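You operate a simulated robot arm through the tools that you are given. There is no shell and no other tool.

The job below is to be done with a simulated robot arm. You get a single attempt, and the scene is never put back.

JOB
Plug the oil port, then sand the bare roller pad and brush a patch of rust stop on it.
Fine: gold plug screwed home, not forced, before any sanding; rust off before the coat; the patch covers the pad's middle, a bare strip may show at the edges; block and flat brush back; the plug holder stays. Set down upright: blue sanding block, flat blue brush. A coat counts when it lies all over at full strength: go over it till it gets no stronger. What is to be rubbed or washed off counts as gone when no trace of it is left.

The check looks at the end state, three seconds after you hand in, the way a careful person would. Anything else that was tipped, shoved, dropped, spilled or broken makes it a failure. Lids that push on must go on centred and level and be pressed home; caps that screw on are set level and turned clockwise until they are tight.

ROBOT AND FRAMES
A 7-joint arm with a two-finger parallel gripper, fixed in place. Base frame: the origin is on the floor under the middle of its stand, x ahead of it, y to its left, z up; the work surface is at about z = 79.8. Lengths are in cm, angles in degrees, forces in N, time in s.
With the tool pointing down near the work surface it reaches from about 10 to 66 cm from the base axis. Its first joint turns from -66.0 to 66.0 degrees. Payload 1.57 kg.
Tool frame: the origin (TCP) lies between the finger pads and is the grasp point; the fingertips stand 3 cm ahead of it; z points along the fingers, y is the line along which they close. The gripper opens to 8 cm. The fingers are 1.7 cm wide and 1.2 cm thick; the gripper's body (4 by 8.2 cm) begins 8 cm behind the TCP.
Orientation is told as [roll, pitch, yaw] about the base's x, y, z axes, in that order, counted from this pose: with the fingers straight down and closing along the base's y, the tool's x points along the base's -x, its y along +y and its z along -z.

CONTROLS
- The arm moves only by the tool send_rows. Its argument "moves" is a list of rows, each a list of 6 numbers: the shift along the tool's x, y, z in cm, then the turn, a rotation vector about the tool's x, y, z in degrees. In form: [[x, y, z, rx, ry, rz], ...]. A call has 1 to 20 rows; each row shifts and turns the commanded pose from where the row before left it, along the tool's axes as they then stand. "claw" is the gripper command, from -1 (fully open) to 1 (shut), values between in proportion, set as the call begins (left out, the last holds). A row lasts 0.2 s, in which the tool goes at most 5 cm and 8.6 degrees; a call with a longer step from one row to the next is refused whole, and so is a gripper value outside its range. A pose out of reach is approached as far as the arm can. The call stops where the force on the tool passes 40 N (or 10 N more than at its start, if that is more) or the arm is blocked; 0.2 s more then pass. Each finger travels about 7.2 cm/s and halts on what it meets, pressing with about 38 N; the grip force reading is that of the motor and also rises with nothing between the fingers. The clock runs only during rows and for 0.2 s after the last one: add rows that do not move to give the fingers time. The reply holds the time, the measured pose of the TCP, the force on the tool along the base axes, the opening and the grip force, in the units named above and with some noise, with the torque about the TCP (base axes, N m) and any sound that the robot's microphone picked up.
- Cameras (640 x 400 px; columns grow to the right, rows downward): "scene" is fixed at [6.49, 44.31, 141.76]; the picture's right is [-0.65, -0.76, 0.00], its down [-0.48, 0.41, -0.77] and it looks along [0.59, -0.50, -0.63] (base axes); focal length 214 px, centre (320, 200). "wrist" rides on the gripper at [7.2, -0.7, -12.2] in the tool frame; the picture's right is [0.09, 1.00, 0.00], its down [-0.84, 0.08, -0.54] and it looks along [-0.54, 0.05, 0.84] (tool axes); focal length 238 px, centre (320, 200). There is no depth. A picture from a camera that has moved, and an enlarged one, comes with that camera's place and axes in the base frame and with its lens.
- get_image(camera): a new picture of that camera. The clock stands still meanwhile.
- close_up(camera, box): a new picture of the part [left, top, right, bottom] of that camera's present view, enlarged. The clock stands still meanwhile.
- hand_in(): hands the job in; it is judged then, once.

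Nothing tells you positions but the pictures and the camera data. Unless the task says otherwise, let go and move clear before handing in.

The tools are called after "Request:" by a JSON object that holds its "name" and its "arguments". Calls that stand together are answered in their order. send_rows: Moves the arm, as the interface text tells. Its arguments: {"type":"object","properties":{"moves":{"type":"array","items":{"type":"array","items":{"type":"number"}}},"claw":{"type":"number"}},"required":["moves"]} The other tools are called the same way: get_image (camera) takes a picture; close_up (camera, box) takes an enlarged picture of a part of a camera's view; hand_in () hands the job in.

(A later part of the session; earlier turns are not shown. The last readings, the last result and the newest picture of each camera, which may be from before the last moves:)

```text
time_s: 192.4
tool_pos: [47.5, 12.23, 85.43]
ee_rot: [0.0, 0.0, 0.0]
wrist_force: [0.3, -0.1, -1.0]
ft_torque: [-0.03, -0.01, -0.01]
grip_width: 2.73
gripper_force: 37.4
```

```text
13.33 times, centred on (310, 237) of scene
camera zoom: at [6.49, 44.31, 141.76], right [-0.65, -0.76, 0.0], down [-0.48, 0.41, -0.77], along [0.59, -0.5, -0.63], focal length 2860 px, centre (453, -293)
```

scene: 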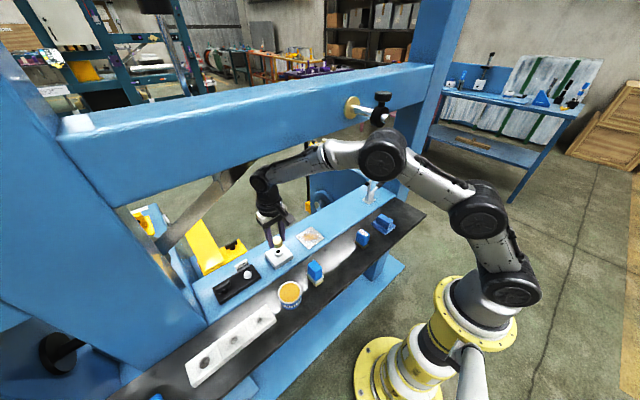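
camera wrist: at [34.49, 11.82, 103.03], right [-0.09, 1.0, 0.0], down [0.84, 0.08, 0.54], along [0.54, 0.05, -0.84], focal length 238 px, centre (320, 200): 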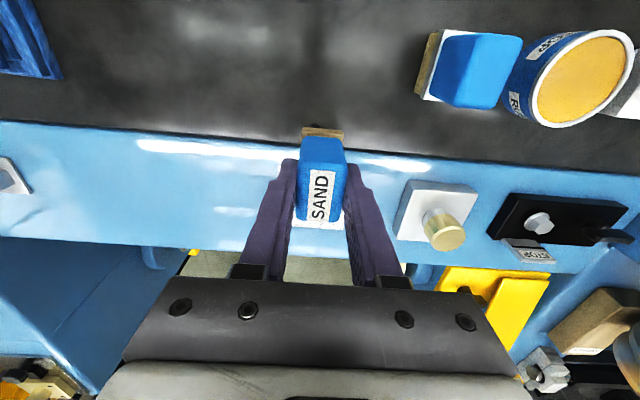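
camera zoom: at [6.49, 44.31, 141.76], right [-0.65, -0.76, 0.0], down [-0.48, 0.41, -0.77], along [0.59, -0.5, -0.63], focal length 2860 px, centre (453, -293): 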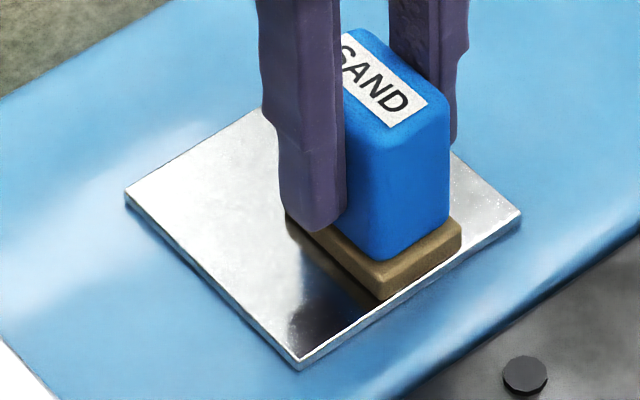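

The contact was lost a little at the end. I press again and redo this strip.

Request:
{"name": "send_rows", "arguments": {"moves": [[0, 0, 0.05, 0, 0, 0], [0, 0, 0.05, 0, 0, 0], [0, 0, 0, 0, 0, 0]]}}

Request:
{"name": "send_rows", "arguments": {"moves": [[0, -1, 0.03, 0, 0, 0], [0, -1, 0, 0, 0, 0], [0, 1, 0, 0, 0, 0], [0, 1, 0, 0, 0, 0], [0, 1, 0, 0, 0, 0], [0, 1, 0, 0, 0, 0], [0, 1, 0, 0, 0, 0], [0, -1, 0, 0, 0, 0], [0, -1, 0, 0, 0, 0], [0, -1, 0, 0, 0, 0], [0, -1, 0, 0, 0, 0], [0, -1, 0, 0, 0, 0], [0, 1, 0, 0, 0, 0], [0, 1, 0, 0, 0, 0], [0, 0, 0, 0, 0, 0]]}}

```text
time_s: 193.2
tool_pos: [47.38, 12.09, 85.41]
ee_rot: [0.0, -0.1, 0.1]
wrist_force: [-1.0, -1.8, 7.1]
ft_torque: [-0.12, 0.19, 0.0]
grip_width: 2.73
gripper_force: 37.5
```

```text
time_s: 196.4
tool_pos: [47.49, 12.06, 85.37]
ee_rot: [-0.2, -0.4, 0.1]
wrist_force: [2.0, -24.3, 28.6]
ft_torque: [-0.95, 0.16, 0.19]
grip_width: 2.72
gripper_force: 37.7
```

Pressure built up to 29 N, so I ease it and move to the far strip.

Request:
{"name": "send_rows", "arguments": {"moves": [[0, 0, -0.1, 0, 0, 0], [-0.9, 0, -0.03, 0, 0, 0], [-0.9, 0, 0, 0, 0, 0], [-0.9, 0, 0, 0, 0, 0], [-0.9, 0, 0, 0, 0, 0], [0, 0, 0, 0, 0, 0]]}}

Request:
{"name": "close_up", "arguments": {"camera": "scene", "box": [290, 222, 330, 252]}}

```text
time_s: 197.1
tool_pos: [47.81, 12.23, 85.46]
ee_rot: [-0.1, 0.9, 0.1]
wrist_force: [-3.4, -1.1, 5.7]
ft_torque: [0.01, 0.08, 0.08]
grip_width: 2.74
gripper_force: 38.4
stopped in row 3: the force on the tool passed its limit at 55 N (the readings are from after the stop); the commanded pose is now the measured one
```

```text
13.33 times, centred on (310, 237) of scene
camera zoom: at [6.46, 44.31, 141.76], right [-0.65, -0.76, 0.0], down [-0.48, 0.41, -0.77], along [0.59, -0.5, -0.63], focal length 2860 px, centre (453, -293)
```

zoom: 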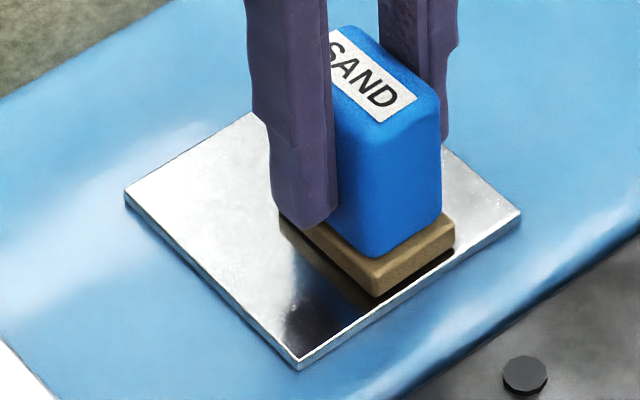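

Dragging forward dug in and the call stopped. I lift clear, correct the small tilt, and inspect the pad and block.

Request:
{"name": "send_rows", "arguments": {"moves": [[0, 0, -0.5, 0, 0, 0], [0, 0, -1, 0, 0, 0], [0, 0, -1.5, 0, -0.9, 0], [3, 0, 0, 0, 0, 0], [3, 0, 0, 0, 0, 0], [0, 0, 0, 0, 0, 0], [0, 0, 0, 0, 0, 0]]}}

Request:
{"name": "close_up", "arguments": {"camera": "scene", "box": [290, 222, 330, 252]}}

Request:
{"name": "close_up", "arguments": {"camera": "scene", "box": [310, 205, 360, 250]}}

Request:
{"name": "close_up", "arguments": {"camera": "wrist", "box": [200, 100, 440, 250]}}

```text
time_s: 198.7
tool_pos: [41.71, 12.28, 88.42]
ee_rot: [-0.2, 0.1, 0.1]
wrist_force: [-0.6, -0.2, -0.9]
ft_torque: [0.01, 0.03, -0.02]
grip_width: 2.72
gripper_force: 37.9
```

```text
13.33 times, centred on (310, 237) of scene
camera zoom: at [6.49, 44.31, 141.76], right [-0.65, -0.76, 0.0], down [-0.48, 0.41, -0.77], along [0.59, -0.5, -0.63], focal length 2860 px, centre (453, -293)
```

zoom: 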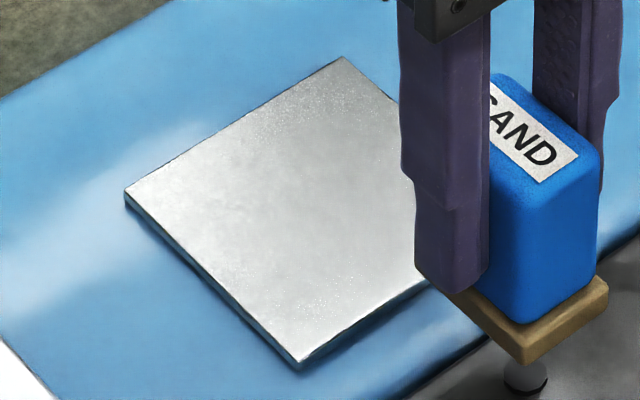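

```text
8.89 times, centred on (335, 228) of scene
camera zoom: at [6.49, 44.31, 141.76], right [-0.65, -0.76, 0.0], down [-0.48, 0.41, -0.77], along [0.59, -0.5, -0.63], focal length 1906 px, centre (187, -44)
```

zoom: 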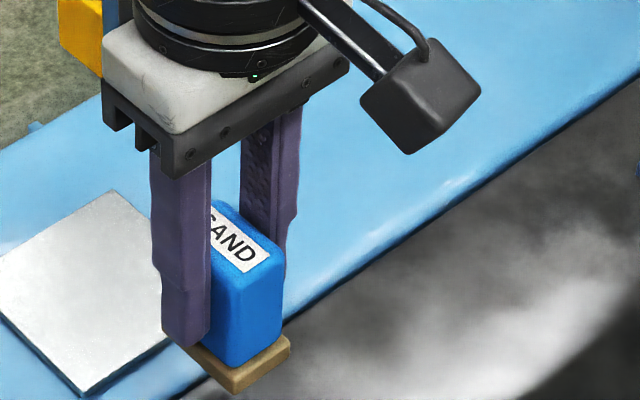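

```text
2.67 times, centred on (320, 175) of wrist
camera zoom: at [34.59, 11.54, 100.6], right [-0.09, 1.0, 0.0], down [0.84, 0.08, 0.54], along [0.54, 0.05, -0.84], focal length 636 px, centre (320, 267)
```

zoom: 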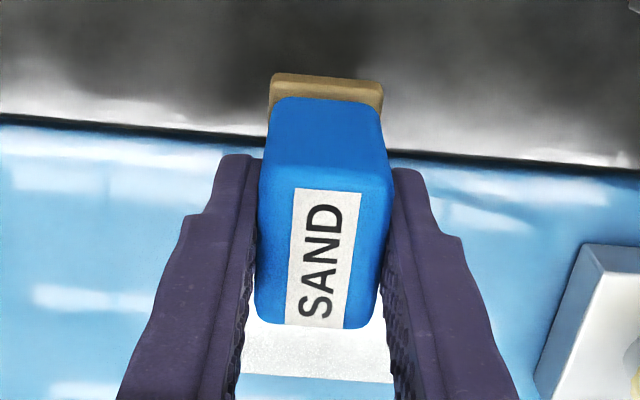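

The visible part of the pad is bare bright metal. I move the block aside to see the whole pad.

Request:
{"name": "send_rows", "arguments": {"moves": [[0, 0, -2.4, 0, 0, 0], [2, -3, 0, 0, 0, 0], [2, -3, 0, 0, 0, 0], [2, -3, 0, 0, 0, 0], [0.7, -3, 0, 0, 0, 0], [0, 0, 0, 0, 0, 0], [0, 0, 0, 0, 0, 0]]}}

Request:
{"name": "close_up", "arguments": {"camera": "scene", "box": [290, 222, 330, 252]}}

Request:
{"name": "get_image", "arguments": {"camera": "scene"}}

Request:
{"name": "get_image", "arguments": {"camera": "wrist"}}

```text
time_s: 200.3
tool_pos: [35.17, 0.39, 90.89]
ee_rot: [-0.1, 0.1, 0.0]
wrist_force: [-0.2, -0.3, -0.4]
ft_torque: [-0.01, -0.01, -0.02]
grip_width: 2.7
gripper_force: 37.7
```

```text
13.33 times, centred on (310, 237) of scene
camera zoom: at [6.49, 44.31, 141.76], right [-0.65, -0.76, 0.0], down [-0.48, 0.41, -0.77], along [0.59, -0.5, -0.63], focal length 2860 px, centre (453, -293)
```

zoom: 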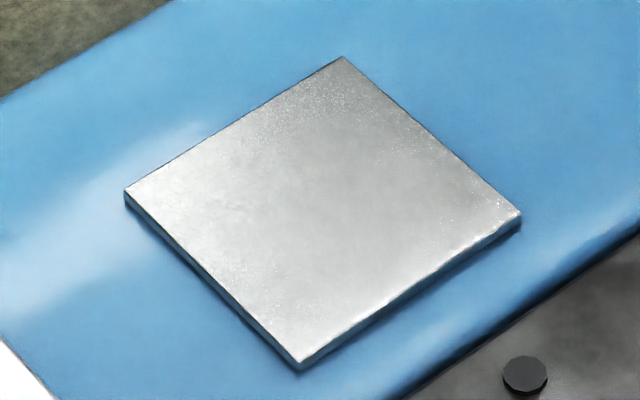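

```text
taken
```

scene: 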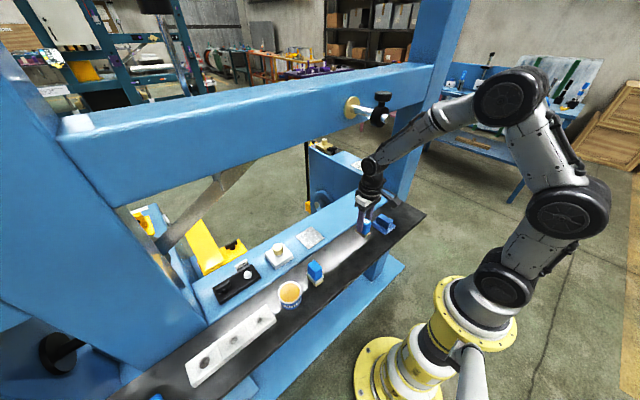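

```text
taken
camera wrist: at [28.07, -0.38, 103.04], right [-0.09, 1.0, 0.0], down [0.84, 0.08, 0.54], along [0.54, 0.05, -0.84], focal length 238 px, centre (320, 200)
```

wrist: 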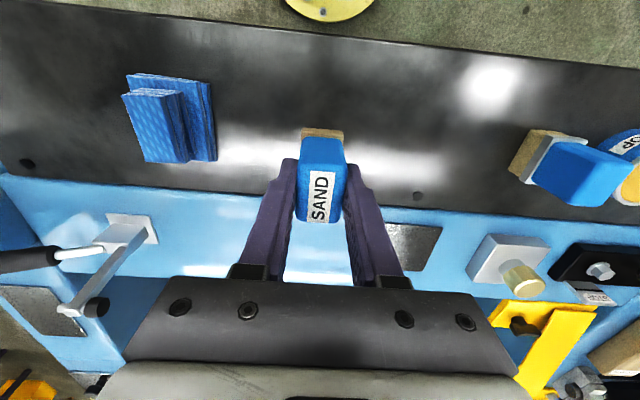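

The whole pad looks clean; I zoom harder to make sure no faint trace is left before going on.

Request:
{"name": "close_up", "arguments": {"camera": "scene", "box": [296, 229, 312, 239]}}

Request:
{"name": "close_up", "arguments": {"camera": "scene", "box": [306, 229, 328, 243]}}

Request:
{"name": "close_up", "arguments": {"camera": "wrist", "box": [370, 215, 450, 275]}}

```text
16.00 times, centred on (304, 234) of scene
camera zoom: at [6.49, 44.31, 141.76], right [-0.65, -0.76, 0.0], down [-0.48, 0.41, -0.77], along [0.59, -0.5, -0.63], focal length 3432 px, centre (576, -344)
```

zoom: 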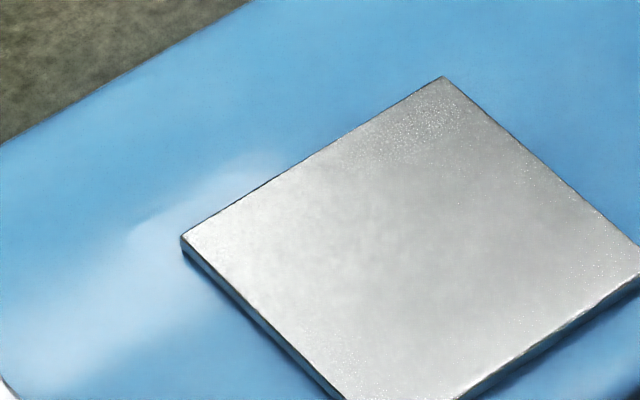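

```text
16.00 times, centred on (317, 236) of scene
camera zoom: at [6.49, 44.31, 141.76], right [-0.65, -0.76, 0.0], down [-0.48, 0.41, -0.77], along [0.59, -0.5, -0.63], focal length 3432 px, centre (368, -376)
```

zoom: 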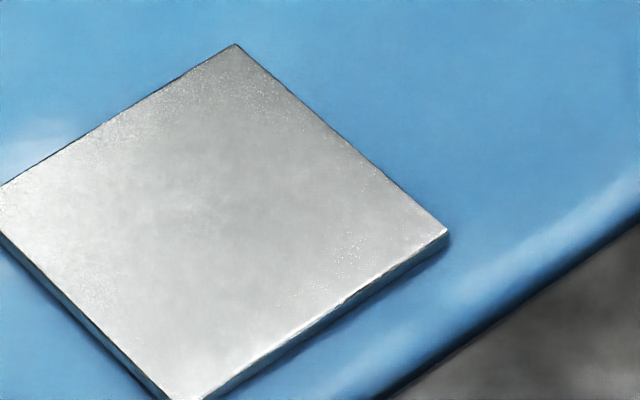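

```text
6.67 times, centred on (410, 245) of wrist
camera zoom: at [28.07, -0.38, 103.04], right [-0.09, 1.0, 0.0], down [0.84, 0.08, 0.54], along [0.54, 0.05, -0.84], focal length 1589 px, centre (-280, -100)
```

zoom: 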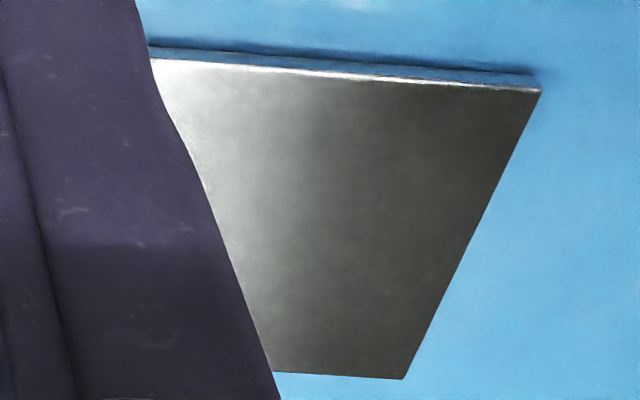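

It looks clean, but for certainty I give one more light pass over the middle and the far part of the former rust area, lifting between strips.

Request:
{"name": "send_rows", "arguments": {"moves": [[-2, 3, 0, 0, 0, 0], [-2, 3, 0, 0, 0, 0], [-2, 3, 0, 0, 0, 0], [-1, 3, 0, 0, 0, 0], [-3, 0, 0.8, 0, 0, 0], [-3, 0, 0.8, 0, 0, 0], [-2.4, 0, 0.8, 0, 0, 0], [0, 0, 1.5, 0, 0, 0], [0, 0, 1.2, 0, 0, 0], [0, 0, 0, 0, 0, 0], [0, 0, 0, 0, 0, 0]]}}

Request:
{"name": "send_rows", "arguments": {"moves": [[0, 0, 0.15, 0, 0, 0], [0, 0, 0.1, 0, 0, 0], [0, 0, 0, 0, 0, 0]]}}

```text
time_s: 202.7
tool_pos: [50.55, 12.15, 85.52]
ee_rot: [-0.2, 0.2, 0.1]
wrist_force: [-0.4, -0.4, -0.6]
ft_torque: [-0.02, 0.03, -0.02]
grip_width: 2.74
gripper_force: 37.9
```

```text
time_s: 203.5
tool_pos: [50.57, 12.35, 85.37]
ee_rot: [-0.1, 0.0, 0.1]
wrist_force: [-0.3, -1.1, 1.1]
ft_torque: [-0.04, 0.02, 0.02]
grip_width: 2.73
gripper_force: 38.0
```

Request:
{"name": "send_rows", "arguments": {"moves": [[0, 0, 0.07, 0, 0, 0], [0, 1, 0, 0, 0, 0], [0, 1, 0, 0, 0, 0], [0, 0.8, 0, 0, 0, 0], [0, -1, 0, 0, 0, 0], [0, -1, 0, 0, 0, 0], [0, -1, 0, 0, 0, 0], [0, -1, 0, 0, 0, 0], [0, -1, -0.02, 0, 0, 0], [0, 1, 0, 0, 0, 0], [0, 1, 0, 0, 0, 0], [0, 1, 0, 0, 0, 0], [0, 1, 0, 0, 0, 0], [0, 1, 0, 0, 0, 0], [0, -1, 0, 0, 0, 0], [0, -1, 0, 0, 0, 0], [0, -0.8, 0, 0, 0, 0]]}}

Request:
{"name": "send_rows", "arguments": {"moves": [[0, 0, -0.3, 0, 0, 0], [0.8, 0, -0.1, 0, 0, 0], [0.7, 0, 0, 0, 0, 0], [0, 0, 0.25, 0, 0, 0], [0, 0, 0, 0, 0, 0], [0, 0, 0, 0, 0, 0]]}}

```text
time_s: 207.1
tool_pos: [50.62, 12.54, 85.33]
ee_rot: [0.0, -0.1, 0.0]
wrist_force: [0.6, 9.3, 10.0]
ft_torque: [0.43, -0.03, 0.02]
grip_width: 2.74
gripper_force: 38.1
```

```text
time_s: 208.5
tool_pos: [49.06, 12.24, 85.47]
ee_rot: [0.0, 0.1, 0.1]
wrist_force: [0.3, -0.6, -0.3]
ft_torque: [-0.03, 0.0, 0.01]
grip_width: 2.76
gripper_force: 38.3
```

Good, about 10 N. Now the centre and then the nearer strip the same way.

Request:
{"name": "send_rows", "arguments": {"moves": [[0, 0, 0.12, 0, 0, 0], [0, 0, 0.05, 0, 0, 0], [0, 1, 0.02, 0, 0, 0], [0, 1, 0, 0, 0, 0], [0, 0.8, 0, 0, 0, 0], [0, -1, 0, 0, 0, 0], [0, -1, 0, 0, 0, 0], [0, -1, 0, 0, 0, 0], [0, -1, 0, 0, 0, 0], [0, -1, -0.02, 0, 0, 0], [0, 1, 0, 0, 0, 0], [0, 1, 0, 0, 0, 0], [0, 1, 0, 0, 0, 0], [0, 1, 0, 0, 0, 0], [0, 1, 0, 0, 0, 0], [0, -1, 0, 0, 0, 0], [0, -1, 0, 0, 0, 0], [0, -0.8, 0, 0, 0, 0]]}}

Request:
{"name": "send_rows", "arguments": {"moves": [[0, 0, -0.3, 0, 0, 0], [0.8, 0, -0.1, 0, 0, 0], [0.8, 0, 0, 0, 0, 0], [0, 0, 0.25, 0, 0, 0], [0, 0, 0, 0, 0, 0], [0, 0, 0.12, 0, 0, 0], [0, 0, 0.03, 0, 0, 0]]}}

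Request:
{"name": "send_rows", "arguments": {"moves": [[0, 1, 0.03, 0, 0, 0], [0, 1, 0, 0, 0, 0], [0, 0.8, 0, 0, 0, 0], [0, -1, 0, 0, 0, 0], [0, -1, 0, 0, 0, 0], [0, -1, 0, 0, 0, 0], [0, -1, 0, 0, 0, 0], [0, -1, -0.02, 0, 0, 0], [0, 1, 0, 0, 0, 0], [0, 1, 0, 0, 0, 0], [0, 1, 0, 0, 0, 0], [0, 1, 0, 0, 0, 0], [0, 1, 0, 0, 0, 0], [0, -1, 0, 0, 0, 0], [0, -1, 0, 0, 0, 0], [0, -0.8, 0, 0, 0, 0]]}}

```text
time_s: 210.9
tool_pos: [49.22, 10.31, 85.36]
ee_rot: [-0.6, 0.2, -0.1]
wrist_force: [-3.3, -2.5, 4.3]
ft_torque: [-0.03, -0.02, -0.02]
grip_width: 2.73
gripper_force: 37.5
stopped in row 12: the force on the tool passed its limit at 45 N (the readings are from after the stop); the commanded pose is now the measured one
```

```text
time_s: 212.6
tool_pos: [47.38, 10.47, 85.27]
ee_rot: [-0.6, -0.1, 0.0]
wrist_force: [-5.3, 2.3, 11.8]
ft_torque: [0.32, 0.21, 0.09]
grip_width: 2.73
gripper_force: 38.0
```

```text
time_s: 215.9
tool_pos: [47.54, 10.56, 85.4]
ee_rot: [-0.5, 0.1, -0.1]
wrist_force: [-0.6, 15.0, 17.4]
ft_torque: [0.91, -0.09, 0.1]
grip_width: 2.72
gripper_force: 37.8
```

One stroke stopped early on rising force and shifted the last pass, but all parts have now been rubbed repeatedly. I lift off, level the tool and inspect.

Request:
{"name": "send_rows", "arguments": {"moves": [[0, 0, -0.5, 0, 0, 0], [0, 0, -1, 0, 0, 0], [0, 0, -1.5, -0.5, 0, 0], [3, 0, 0, 0, 0, 0], [3, 0, 0, 0, 0, 0], [0, 0, -2.4, 0, 0, 0], [2, -3, 0, 0, 0, 0], [2, -3, 0, 0, 0, 0], [2, -3, 0, 0, 0, 0], [0.5, -1, 0, 0, 0, 0], [0, 0, 0, 0, 0, 0], [0, 0, 0, 0, 0, 0]]}}

Request:
{"name": "close_up", "arguments": {"camera": "scene", "box": [290, 222, 330, 252]}}

Request:
{"name": "close_up", "arguments": {"camera": "scene", "box": [328, 190, 398, 245]}}

Request:
{"name": "close_up", "arguments": {"camera": "wrist", "box": [200, 100, 440, 250]}}

```text
time_s: 218.6
tool_pos: [34.91, 0.52, 90.79]
ee_rot: [-0.1, 0.1, 0.0]
wrist_force: [0.0, -0.9, -0.9]
ft_torque: [0.02, -0.01, -0.06]
grip_width: 2.73
gripper_force: 38.2
```

```text
13.33 times, centred on (310, 237) of scene
camera zoom: at [6.49, 44.31, 141.76], right [-0.65, -0.76, 0.0], down [-0.48, 0.41, -0.77], along [0.59, -0.5, -0.63], focal length 2860 px, centre (453, -293)
```

zoom: 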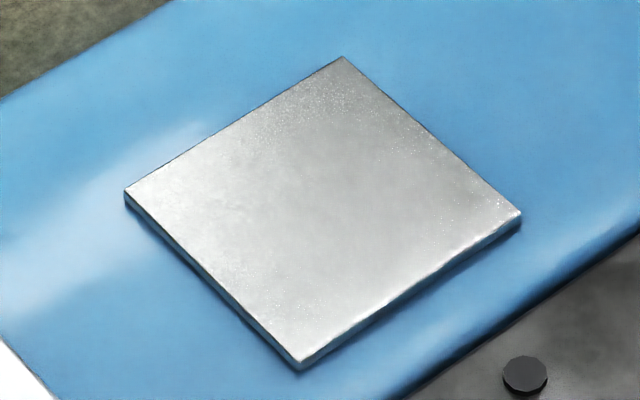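

```text
7.27 times, centred on (363, 218) of scene
camera zoom: at [6.49, 44.31, 141.76], right [-0.65, -0.76, 0.0], down [-0.48, 0.41, -0.77], along [0.59, -0.5, -0.63], focal length 1560 px, centre (7, 73)
```

zoom: 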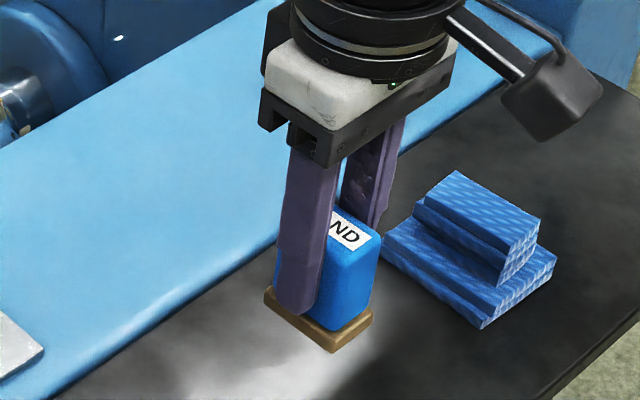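

```text
2.67 times, centred on (320, 175) of wrist
camera zoom: at [27.84, -0.18, 103.01], right [-0.09, 1.0, 0.0], down [0.84, 0.08, 0.54], along [0.54, 0.05, -0.84], focal length 636 px, centre (320, 267)
```

zoom: 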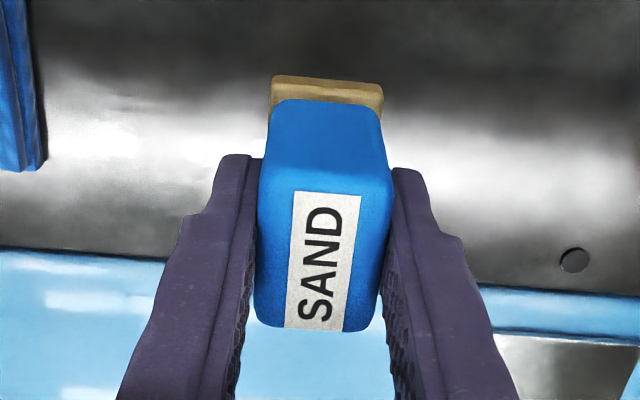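

The pad is clean all over and the block is upright in the grip. I set it back at its original place, lowering gently to contact.

Request:
{"name": "send_rows", "arguments": {"moves": [[0, -0.15, 2, 0, 0, 0], [0, -0.15, 2, 0, 0, 0], [0, 0, 1.5, 0, 0, 0], [0, 0, 0, 0, 0, 0], [0, 0, 0, 0, 0, 0]]}}

Request:
{"name": "send_rows", "arguments": {"moves": [[0, 0, 0.15, 0, 0, 0], [0, 0, 0.1, 0, 0, 0], [0, 0, 0, 0, 0, 0]]}}

Request:
{"name": "send_rows", "arguments": {"moves": [[0, 0, 0.1, 0, 0, 0], [0, 0, 0, 0, 0, 0]]}}

```text
time_s: 219.8
tool_pos: [35.12, 0.16, 85.36]
ee_rot: [-0.1, 0.1, 0.0]
wrist_force: [-0.4, -0.3, -1.4]
ft_torque: [-0.04, 0.0, 0.05]
grip_width: 2.73
gripper_force: 37.2
```

```text
time_s: 220.6
tool_pos: [35.07, 0.23, 84.98]
ee_rot: [-0.1, 0.1, 0.0]
wrist_force: [-0.1, 0.5, 0.1]
ft_torque: [0.04, 0.04, -0.01]
grip_width: 2.76
gripper_force: 38.6
```

```text
time_s: 221.2
tool_pos: [35.13, 0.13, 84.97]
ee_rot: [-0.1, 0.1, 0.1]
wrist_force: [-0.1, -0.3, -0.2]
ft_torque: [-0.01, -0.03, 0.0]
grip_width: 2.69
gripper_force: 38.2
```

Still just above the mat. I correct x slightly and lower further.

Request:
{"name": "send_rows", "arguments": {"moves": [[0.22, 0, 0.05, 0, 0, 0], [0, 0, 0.05, 0, 0, 0], [0, 0, 0, 0, 0, 0]]}}

Request:
{"name": "send_rows", "arguments": {"moves": [[0, 0, 0.08, 0, 0, 0], [0, 0, 0, 0, 0, 0]]}}

```text
time_s: 221.9
tool_pos: [34.92, 0.22, 84.75]
ee_rot: [-0.1, -0.2, 0.0]
wrist_force: [2.8, -0.9, 6.5]
ft_torque: [0.03, -0.08, 0.0]
grip_width: 2.73
gripper_force: 37.6
```

```text
time_s: 222.6
tool_pos: [34.99, 0.2, 84.69]
ee_rot: [-0.1, -0.2, 0.0]
wrist_force: [0.5, 5.3, 24.4]
ft_torque: [0.29, 0.16, 0.01]
grip_width: 2.74
gripper_force: 37.2
```

It is down on the mat. I relieve the push, open, and back off upward.

Request:
{"name": "send_rows", "arguments": {"moves": [[0, 0, -0.12, 0, 0, 0], [0, 0, 0, 0, 0, 0], [0, 0, 0, 0, 0, 0]]}}

Request:
{"name": "send_rows", "arguments": {"moves": [[0, 0, 0, 0, 0, 0], [0, 0, 0, 0, 0, 0], [0, 0, 0, 0, 0, 0], [0, 0, 0, 0, 0, 0], [0, 0, -1, 0, 0, 0], [0, 0, -2, 0, 0, 0], [0, 0, -3, 0, 0, 0], [0, 0, -4, 0, 0, 0], [0, 0, 0, 0, 0, 0]], "claw": -0.6}}

Request:
{"name": "get_image", "arguments": {"camera": "wrist"}}

Request:
{"name": "close_up", "arguments": {"camera": "scene", "box": [328, 200, 398, 255]}}

```text
time_s: 223.3
tool_pos: [34.85, 0.18, 84.71]
ee_rot: [-0.1, -0.2, 0.0]
wrist_force: [5.9, 0.8, 23.3]
ft_torque: [0.06, -0.14, 0.04]
grip_width: 2.74
gripper_force: 38.1
```

```text
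time_s: 225.3
tool_pos: [35.11, 0.04, 94.93]
ee_rot: [-0.1, 0.1, 0.0]
wrist_force: [-0.1, 0.3, -0.3]
ft_torque: [0.01, 0.04, 0.03]
grip_width: 6.39
gripper_force: 0.0
```

```text
taken
camera wrist: at [27.93, -0.63, 107.14], right [-0.09, 1.0, 0.0], down [0.84, 0.08, 0.54], along [0.54, 0.05, -0.84], focal length 238 px, centre (320, 200)
```

wrist: 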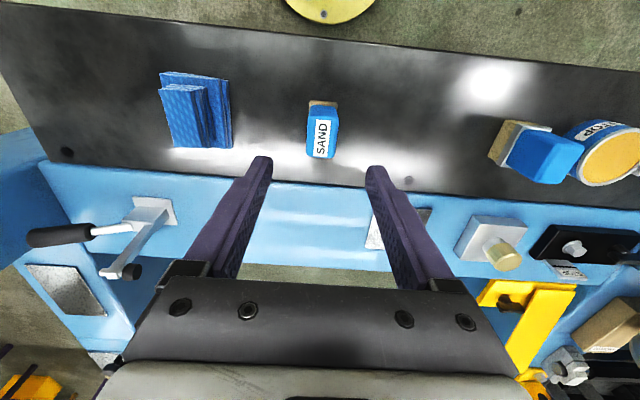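

```text
7.27 times, centred on (363, 228) of scene
camera zoom: at [6.49, 44.31, 141.76], right [-0.65, -0.76, 0.0], down [-0.48, 0.41, -0.77], along [0.59, -0.5, -0.63], focal length 1560 px, centre (7, 0)
```

zoom: 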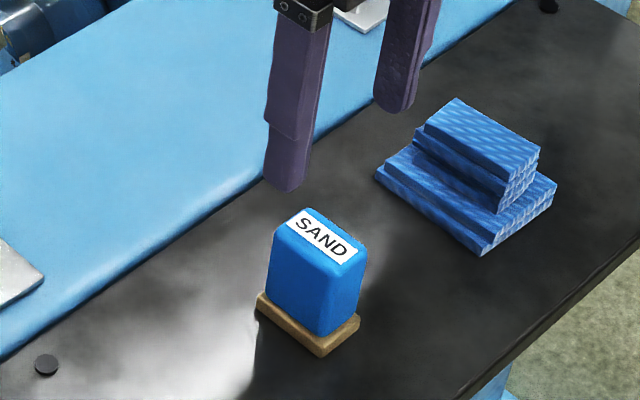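

The block stands upright where it was. Next is the flat brush; I move above it and measure.

Request:
{"name": "send_rows", "arguments": {"moves": [[0.1, 4.2, -0.3, 0, 0, 0], [0.1, 4.2, -0.3, 0, 0, 0], [0.1, 4.2, -0.3, 0, 0, 0], [0.1, 4.2, -0.3, 0, 0, 0], [0.1, 4.2, 0, 0, 0, 0], [0, 0, 0, 0, 0, 0], [0, 0, 0, 0, 0, 0]], "claw": -1}}

Request:
{"name": "get_image", "arguments": {"camera": "wrist"}}

Request:
{"name": "close_up", "arguments": {"camera": "wrist", "box": [260, 85, 380, 160]}}

Request:
{"name": "send_rows", "arguments": {"moves": [[3, 0, 0, 0, 0, 0], [3, 0, 0, 0, 0, 0], [2, 0, 0, 0, 0, 0], [0, 0, 0, 0, 0, 0], [0, 0, 0, 0, 0, 0]]}}

Request:
{"name": "close_up", "arguments": {"camera": "wrist", "box": [260, 125, 380, 200]}}

```text
time_s: 226.9
tool_pos: [34.18, 21.3, 95.82]
ee_rot: [-0.1, 0.0, -0.1]
wrist_force: [0.0, 0.1, -0.7]
ft_torque: [-0.02, 0.0, 0.02]
grip_width: 7.99
gripper_force: 0.1
```

```text
taken
camera wrist: at [27.14, 20.68, 108.1], right [-0.09, 1.0, 0.0], down [0.84, 0.08, 0.54], along [0.54, 0.05, -0.84], focal length 238 px, centre (320, 200)
```

wrist: 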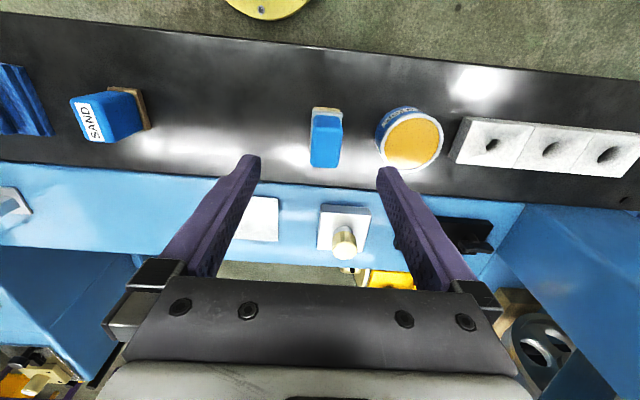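

```text
5.33 times, centred on (320, 122) of wrist
camera zoom: at [27.14, 20.68, 108.1], right [-0.09, 1.0, 0.0], down [0.84, 0.08, 0.54], along [0.54, 0.05, -0.84], focal length 1271 px, centre (320, 613)
```

zoom: 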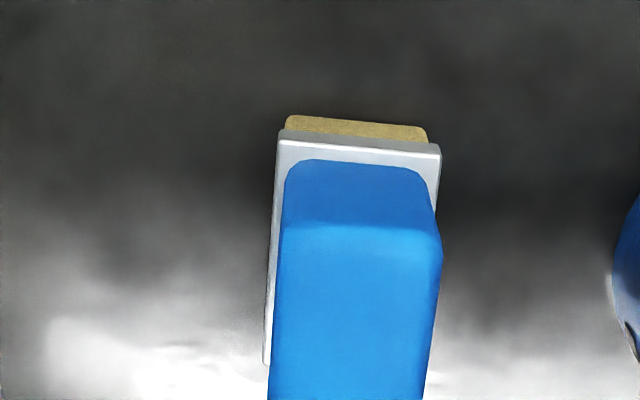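

```text
time_s: 228.2
tool_pos: [26.25, 21.45, 95.95]
ee_rot: [-0.1, 0.0, 0.1]
wrist_force: [1.0, 0.8, 0.2]
ft_torque: [0.0, -0.03, 0.01]
grip_width: 8.0
gripper_force: 0.1
```

```text
5.33 times, centred on (320, 162) of wrist
camera zoom: at [19.15, 20.7, 108.22], right [-0.09, 1.0, 0.0], down [0.84, 0.08, 0.54], along [0.54, 0.05, -0.84], focal length 1271 px, centre (320, 400)
```

zoom: 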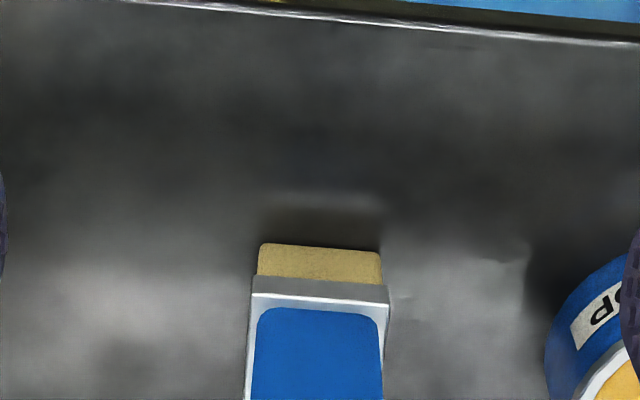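

The brush: ferrule top at z ≈ 82.9, handle about 2.8 cm wide, centre near (34.9, 21.95), top near 87.5. I go over it and lower with open fingers.

Request:
{"name": "send_rows", "arguments": {"moves": [[-3, 0.2, 0, 0, 0, 0], [-3, 0.2, 0, 0, 0, 0], [-2.65, 0.1, 0, 0, 0, 0], [0, 0, 2.5, 0, 0, 0], [0, 0, 2.5, 0, 0, 0], [0, 0, 2.5, 0, 0, 0], [0, 0, 0, 0, 0, 0], [0, 0, 0, 0, 0, 0]]}}

Request:
{"name": "get_image", "arguments": {"camera": "wrist"}}

Request:
{"name": "close_up", "arguments": {"camera": "scene", "box": [280, 235, 350, 300]}}

```text
time_s: 229.9
tool_pos: [35.0, 21.68, 88.64]
ee_rot: [-0.1, 0.1, 0.0]
wrist_force: [0.4, 0.5, -1.1]
ft_torque: [-0.01, 0.02, -0.03]
grip_width: 8.0
gripper_force: 0.1
```

```text
taken
camera wrist: at [27.84, 21.05, 100.82], right [-0.09, 1.0, 0.0], down [0.84, 0.08, 0.54], along [0.54, 0.05, -0.84], focal length 238 px, centre (320, 200)
```

wrist: 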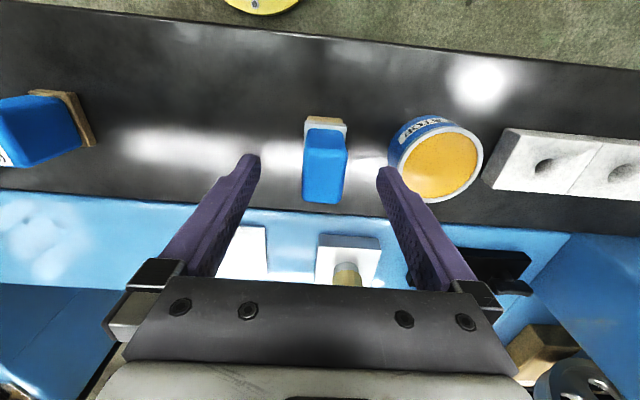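

```text
6.15 times, centred on (315, 268) of scene
camera zoom: at [6.49, 44.31, 141.76], right [-0.65, -0.76, 0.0], down [-0.48, 0.41, -0.77], along [0.59, -0.5, -0.63], focal length 1320 px, centre (351, -215)
```

zoom: 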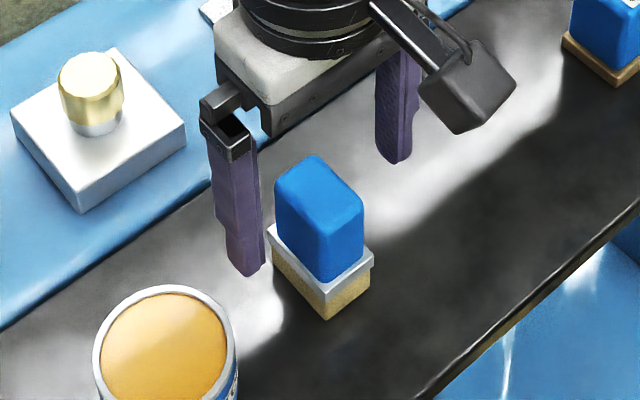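

Nearly over it. A zoom to fine-tune centring.

Request:
{"name": "close_up", "arguments": {"camera": "wrist", "box": [285, 110, 365, 210]}}

```text
4.00 times, centred on (325, 160) of wrist
camera zoom: at [27.84, 21.05, 100.82], right [-0.09, 1.0, 0.0], down [0.84, 0.08, 0.54], along [0.54, 0.05, -0.84], focal length 953 px, centre (300, 360)
```

zoom: 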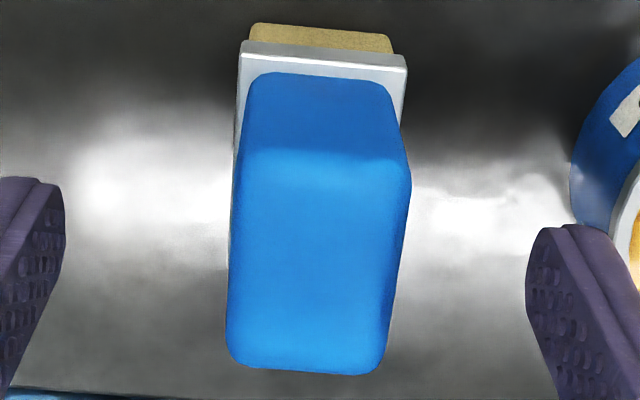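

The handle's centre is 0.4 cm further in x and 0.3 in y, and its top is nearer z 86. I correct, lower and grip.

Request:
{"name": "send_rows", "arguments": {"moves": [[-0.4, 0.3, 0, 0, 0, 0], [0, 0, 1, 0, 0, 0], [0, 0, 1, 0, 0, 0], [0, 0, 0.4, 0, 0, 0], [0, 0, 0, 0, 0, 0], [0, 0, 0, 0, 0, 0]]}}

Request:
{"name": "send_rows", "arguments": {"moves": [[0, 0, 0, 0, 0, 0], [0, 0, 0, 0, 0, 0], [0, 0, 0, 0, 0, 0], [0, 0, 0, 0, 0, 0], [0, 0, 0, 0, 0, 0]], "claw": 1}}

Request:
{"name": "get_image", "arguments": {"camera": "wrist"}}

Request:
{"name": "close_up", "arguments": {"camera": "scene", "box": [280, 235, 350, 300]}}

```text
time_s: 231.3
tool_pos: [35.28, 21.97, 86.14]
ee_rot: [-0.1, 0.1, 0.0]
wrist_force: [-0.2, -0.6, 0.1]
ft_torque: [0.02, 0.0, 0.03]
grip_width: 8.03
gripper_force: 0.1
```

```text
time_s: 232.6
tool_pos: [35.34, 22.0, 86.15]
ee_rot: [0.0, 0.0, 0.0]
wrist_force: [0.4, -1.1, 1.2]
ft_torque: [-0.06, 0.01, -0.01]
grip_width: 2.7
gripper_force: 37.9
```

```text
taken
camera wrist: at [28.26, 21.32, 98.36], right [-0.09, 1.0, 0.0], down [0.84, 0.08, 0.54], along [0.54, 0.05, -0.84], focal length 238 px, centre (320, 200)
```

wrist: 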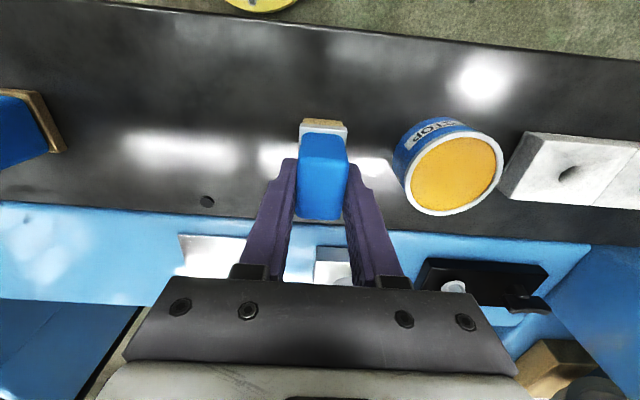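

```text
6.15 times, centred on (315, 268) of scene
camera zoom: at [6.49, 44.31, 141.76], right [-0.65, -0.76, 0.0], down [-0.48, 0.41, -0.77], along [0.59, -0.5, -0.63], focal length 1320 px, centre (351, -215)
```

zoom: 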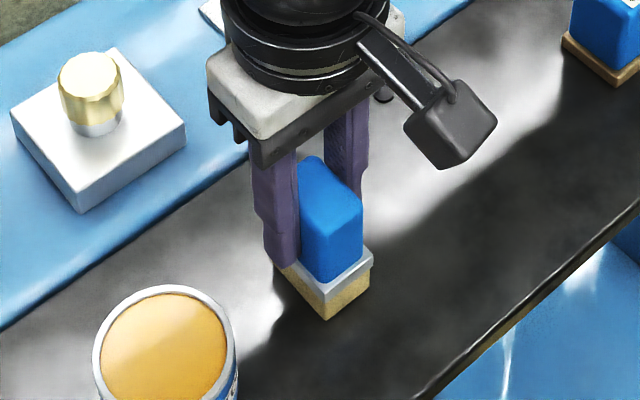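

Gripped (2.7 cm). I lift the brush well above the tin's rim and look at the tin closely.

Request:
{"name": "send_rows", "arguments": {"moves": [[0, 0, -0.5, 0, 0, 0], [0, 0, -1.5, 0, 0, 0], [0, 0, -2.5, 0, 0, 0], [0, 0, -2.5, 0, 0, 0], [0, 0, -1, 0, 0, 0], [0, 0, 0, 0, 0, 0], [0, 0, 0, 0, 0, 0]]}}

Request:
{"name": "get_image", "arguments": {"camera": "wrist"}}

Request:
{"name": "close_up", "arguments": {"camera": "wrist", "box": [370, 80, 490, 180]}}

Request:
{"name": "close_up", "arguments": {"camera": "scene", "box": [270, 270, 310, 310]}}

Request:
{"name": "close_up", "arguments": {"camera": "scene", "box": [280, 220, 350, 285]}}

```text
time_s: 234.2
tool_pos: [35.26, 22.15, 94.11]
ee_rot: [0.0, 0.1, 0.0]
wrist_force: [0.9, 0.4, -0.7]
ft_torque: [-0.01, 0.01, 0.01]
grip_width: 2.71
gripper_force: 37.2
```

```text
taken
camera wrist: at [28.19, 21.37, 106.47], right [-0.09, 1.0, 0.0], down [0.84, 0.08, 0.54], along [0.54, 0.05, -0.84], focal length 238 px, centre (320, 200)
```

wrist: 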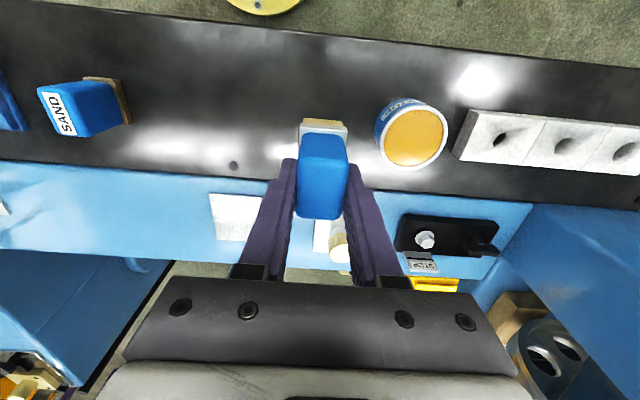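

```text
4.00 times, centred on (430, 130) of wrist
camera zoom: at [28.19, 21.37, 106.47], right [-0.09, 1.0, 0.0], down [0.84, 0.08, 0.54], along [0.54, 0.05, -0.84], focal length 953 px, centre (-120, 480)
```

zoom: 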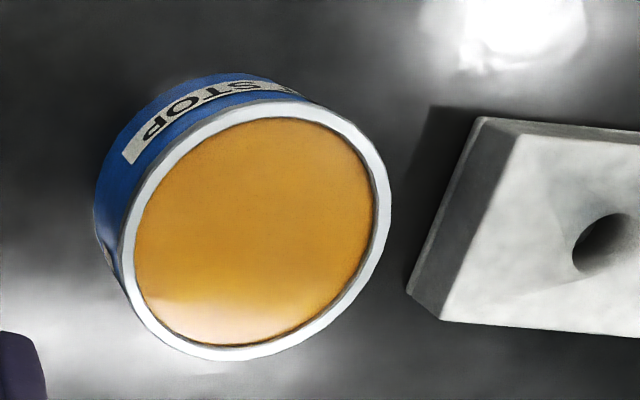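

```text
10.00 times, centred on (290, 290) of scene
camera zoom: at [6.49, 44.31, 141.76], right [-0.65, -0.76, 0.0], down [-0.48, 0.41, -0.77], along [0.59, -0.5, -0.63], focal length 2145 px, centre (620, -700)
```

zoom: 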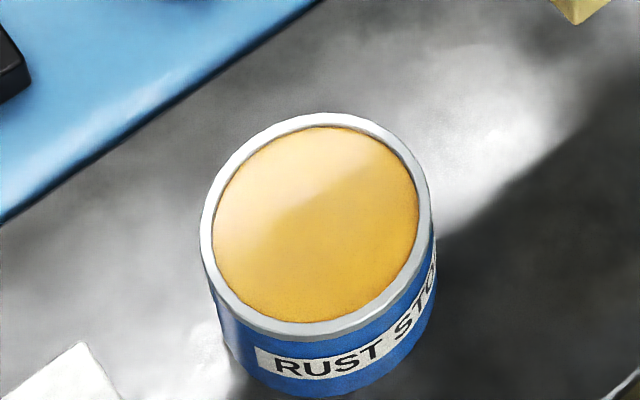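

```text
6.15 times, centred on (315, 252) of scene
camera zoom: at [6.49, 44.31, 141.76], right [-0.65, -0.76, 0.0], down [-0.48, 0.41, -0.77], along [0.59, -0.5, -0.63], focal length 1320 px, centre (351, -123)
```

zoom: 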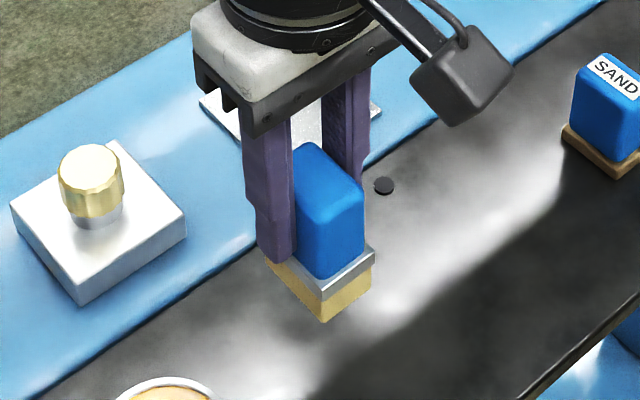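

The tin is open, filled nearly to the rim, with an opening of about 5.6 cm; the bristles (about 4.2 × 2.8) just fit when centred. I take a second view for a precise tin position.

Request:
{"name": "send_rows", "arguments": {"moves": [[4, 0, 0, 0, 0, 0], [4, 0, 0, 0, 0, 0], [0, 0, 0, 0, 0, 0], [0, 0, 0, 0, 0, 0], [0, 0, 0, 0, 0, 0]]}}

Request:
{"name": "get_image", "arguments": {"camera": "wrist"}}

Request:
{"name": "close_up", "arguments": {"camera": "wrist", "box": [370, 130, 490, 230]}}

```text
time_s: 235.3
tool_pos: [27.65, 21.87, 93.99]
ee_rot: [-0.1, 0.1, 0.0]
wrist_force: [-0.4, -0.3, -0.6]
ft_torque: [-0.01, 0.0, 0.01]
grip_width: 2.7
gripper_force: 38.5
```

```text
taken
camera wrist: at [20.44, 21.23, 106.24], right [-0.09, 1.0, 0.0], down [0.84, 0.08, 0.54], along [0.54, 0.05, -0.84], focal length 238 px, centre (320, 200)
```

wrist: 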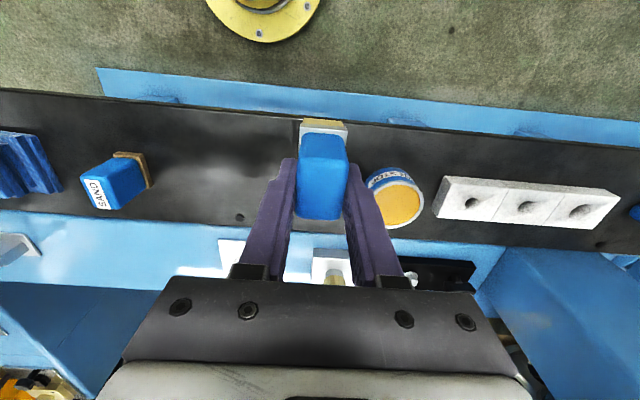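

```text
4.00 times, centred on (430, 180) of wrist
camera zoom: at [20.44, 21.23, 106.24], right [-0.09, 1.0, 0.0], down [0.84, 0.08, 0.54], along [0.54, 0.05, -0.84], focal length 953 px, centre (-120, 280)
```

zoom: 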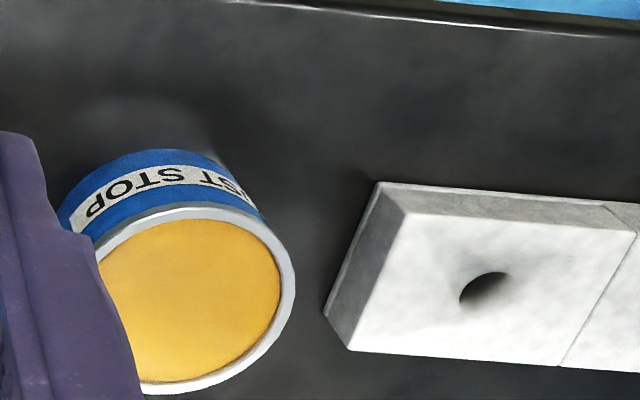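

The tin's centre is near (34.6, 30.95), rim about z 84.2. I move the brush above it and check the centring from both cameras before dipping.

Request:
{"name": "send_rows", "arguments": {"moves": [[-2.5, 3, 0, 0, 0, 0], [-2.5, 3, 0, 0, 0, 0], [-2.4, 2.95, 0, 0, 0, 0], [0, 0, 0, 0, 0, 0], [0, 0, 0, 0, 0, 0], [0, 0, 0, 0, 0, 0]]}}

Request:
{"name": "get_image", "arguments": {"camera": "wrist"}}

Request:
{"name": "close_up", "arguments": {"camera": "wrist", "box": [260, 80, 380, 180]}}

Request:
{"name": "close_up", "arguments": {"camera": "scene", "box": [260, 250, 330, 315]}}

```text
time_s: 236.8
tool_pos: [34.6, 30.74, 94.22]
ee_rot: [-0.1, 0.1, 0.0]
wrist_force: [0.3, 0.5, -1.4]
ft_torque: [-0.01, -0.01, -0.03]
grip_width: 2.74
gripper_force: 38.0
```

```text
taken
camera wrist: at [27.56, 30.15, 106.4], right [-0.09, 1.0, 0.0], down [0.84, 0.08, 0.54], along [0.54, 0.05, -0.84], focal length 238 px, centre (320, 200)
```

wrist: 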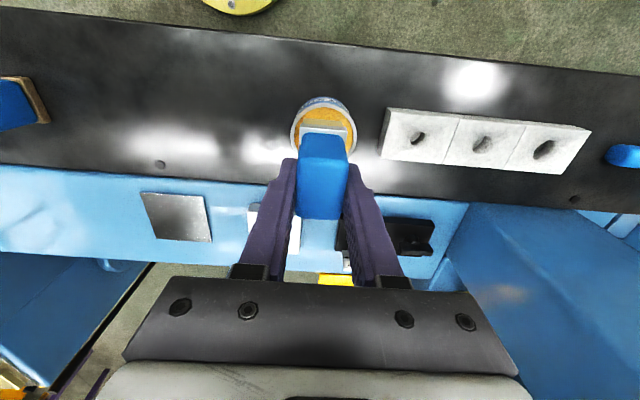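

```text
4.00 times, centred on (320, 130) of wrist
camera zoom: at [27.56, 30.15, 106.4], right [-0.09, 1.0, 0.0], down [0.84, 0.08, 0.54], along [0.54, 0.05, -0.84], focal length 953 px, centre (320, 480)
```

zoom: 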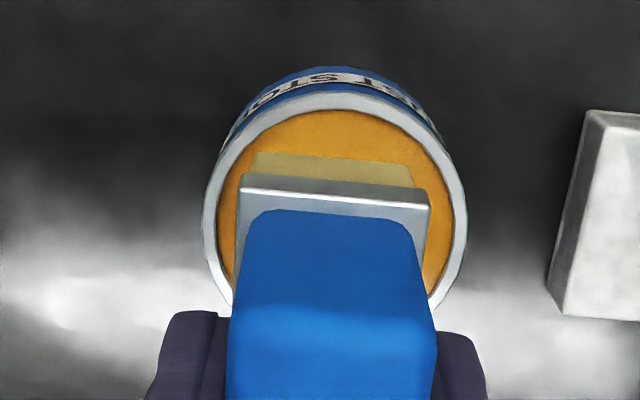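

```text
6.15 times, centred on (295, 282) of scene
camera zoom: at [6.49, 44.31, 141.76], right [-0.65, -0.76, 0.0], down [-0.48, 0.41, -0.77], along [0.59, -0.5, -0.63], focal length 1320 px, centre (474, -308)
```

zoom: 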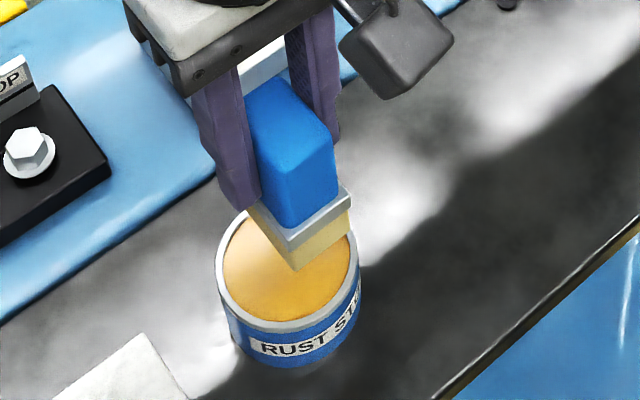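

From above I can compare brush and rim directly: the brush must go about 0.4 cm further in x and 0.3 cm in y. I shift and check again.

Request:
{"name": "send_rows", "arguments": {"moves": [[-0.41, 0.32, 0.8, 0, 0, 0], [0, 0, 0.7, 0, 0, 0], [0, 0, 0, 0, 0, 0], [0, 0, 0, 0, 0, 0], [0, 0, 0, 0, 0, 0]]}}

Request:
{"name": "close_up", "arguments": {"camera": "wrist", "box": [260, 80, 380, 180]}}

Request:
{"name": "close_up", "arguments": {"camera": "scene", "box": [260, 260, 320, 315]}}

```text
time_s: 237.9
tool_pos: [35.27, 31.07, 92.64]
ee_rot: [-0.1, 0.0, -0.1]
wrist_force: [-0.6, 0.6, -0.9]
ft_torque: [-0.02, -0.01, -0.01]
grip_width: 2.73
gripper_force: 37.8
```

```text
4.00 times, centred on (320, 130) of wrist
camera zoom: at [28.05, 30.49, 104.93], right [-0.09, 1.0, 0.0], down [0.84, 0.08, 0.54], along [0.54, 0.05, -0.84], focal length 953 px, centre (320, 480)
```

zoom: 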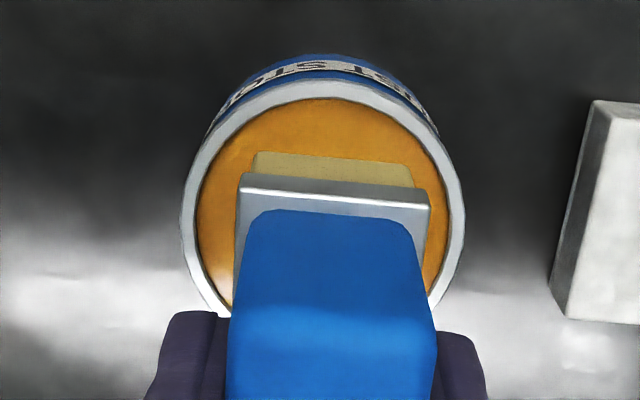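

```text
7.27 times, centred on (290, 288) of scene
camera zoom: at [6.49, 44.31, 141.76], right [-0.65, -0.76, 0.0], down [-0.48, 0.41, -0.77], along [0.59, -0.5, -0.63], focal length 1560 px, centre (538, -436)
```

zoom: 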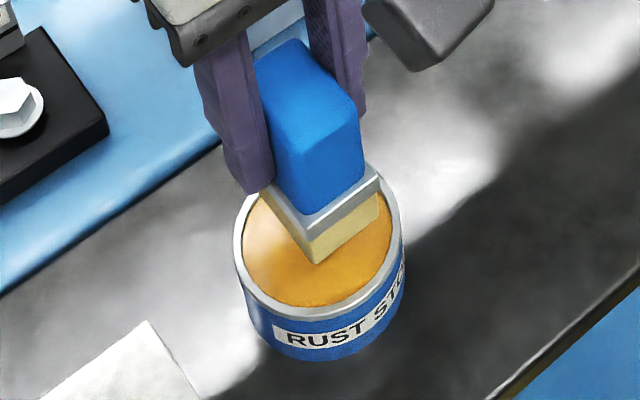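

Only about 0.1 cm left to correct. I shift that and lower toward the paint, checking force and view on the way.

Request:
{"name": "send_rows", "arguments": {"moves": [[0.12, -0.03, 0.6, 0, 0, 0], [0, 0, 0.6, 0, 0, 0], [0, 0, 0.4, 0, 0, 0], [0, 0, 0, 0, 0, 0], [0, 0, 0, 0, 0, 0]]}}

Request:
{"name": "close_up", "arguments": {"camera": "wrist", "box": [260, 70, 380, 170]}}

Request:
{"name": "close_up", "arguments": {"camera": "scene", "box": [260, 260, 320, 315]}}

```text
time_s: 239.2
tool_pos: [35.09, 31.18, 91.08]
ee_rot: [0.0, 0.1, 0.0]
wrist_force: [0.5, 1.0, 0.3]
ft_torque: [-0.01, 0.02, -0.02]
grip_width: 2.73
gripper_force: 37.3
```

```text
4.00 times, centred on (320, 120) of wrist
camera zoom: at [27.91, 30.49, 103.35], right [-0.09, 1.0, 0.0], down [0.84, 0.08, 0.54], along [0.54, 0.05, -0.84], focal length 953 px, centre (320, 520)
```

zoom: 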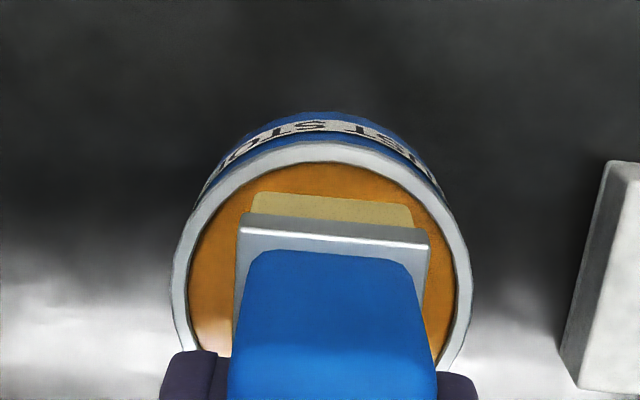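

```text
7.27 times, centred on (290, 288) of scene
camera zoom: at [6.49, 44.31, 141.76], right [-0.65, -0.76, 0.0], down [-0.48, 0.41, -0.77], along [0.59, -0.5, -0.63], focal length 1560 px, centre (538, -436)
```

zoom: 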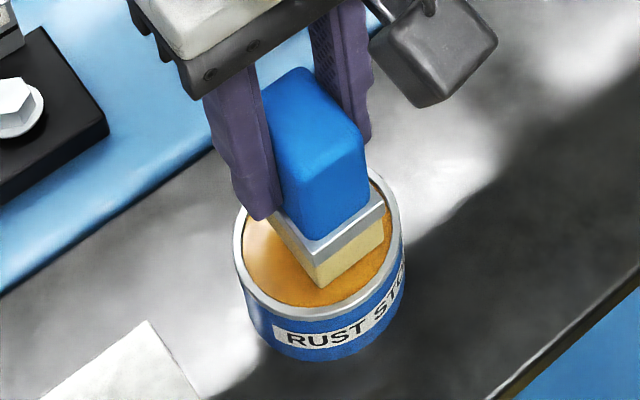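

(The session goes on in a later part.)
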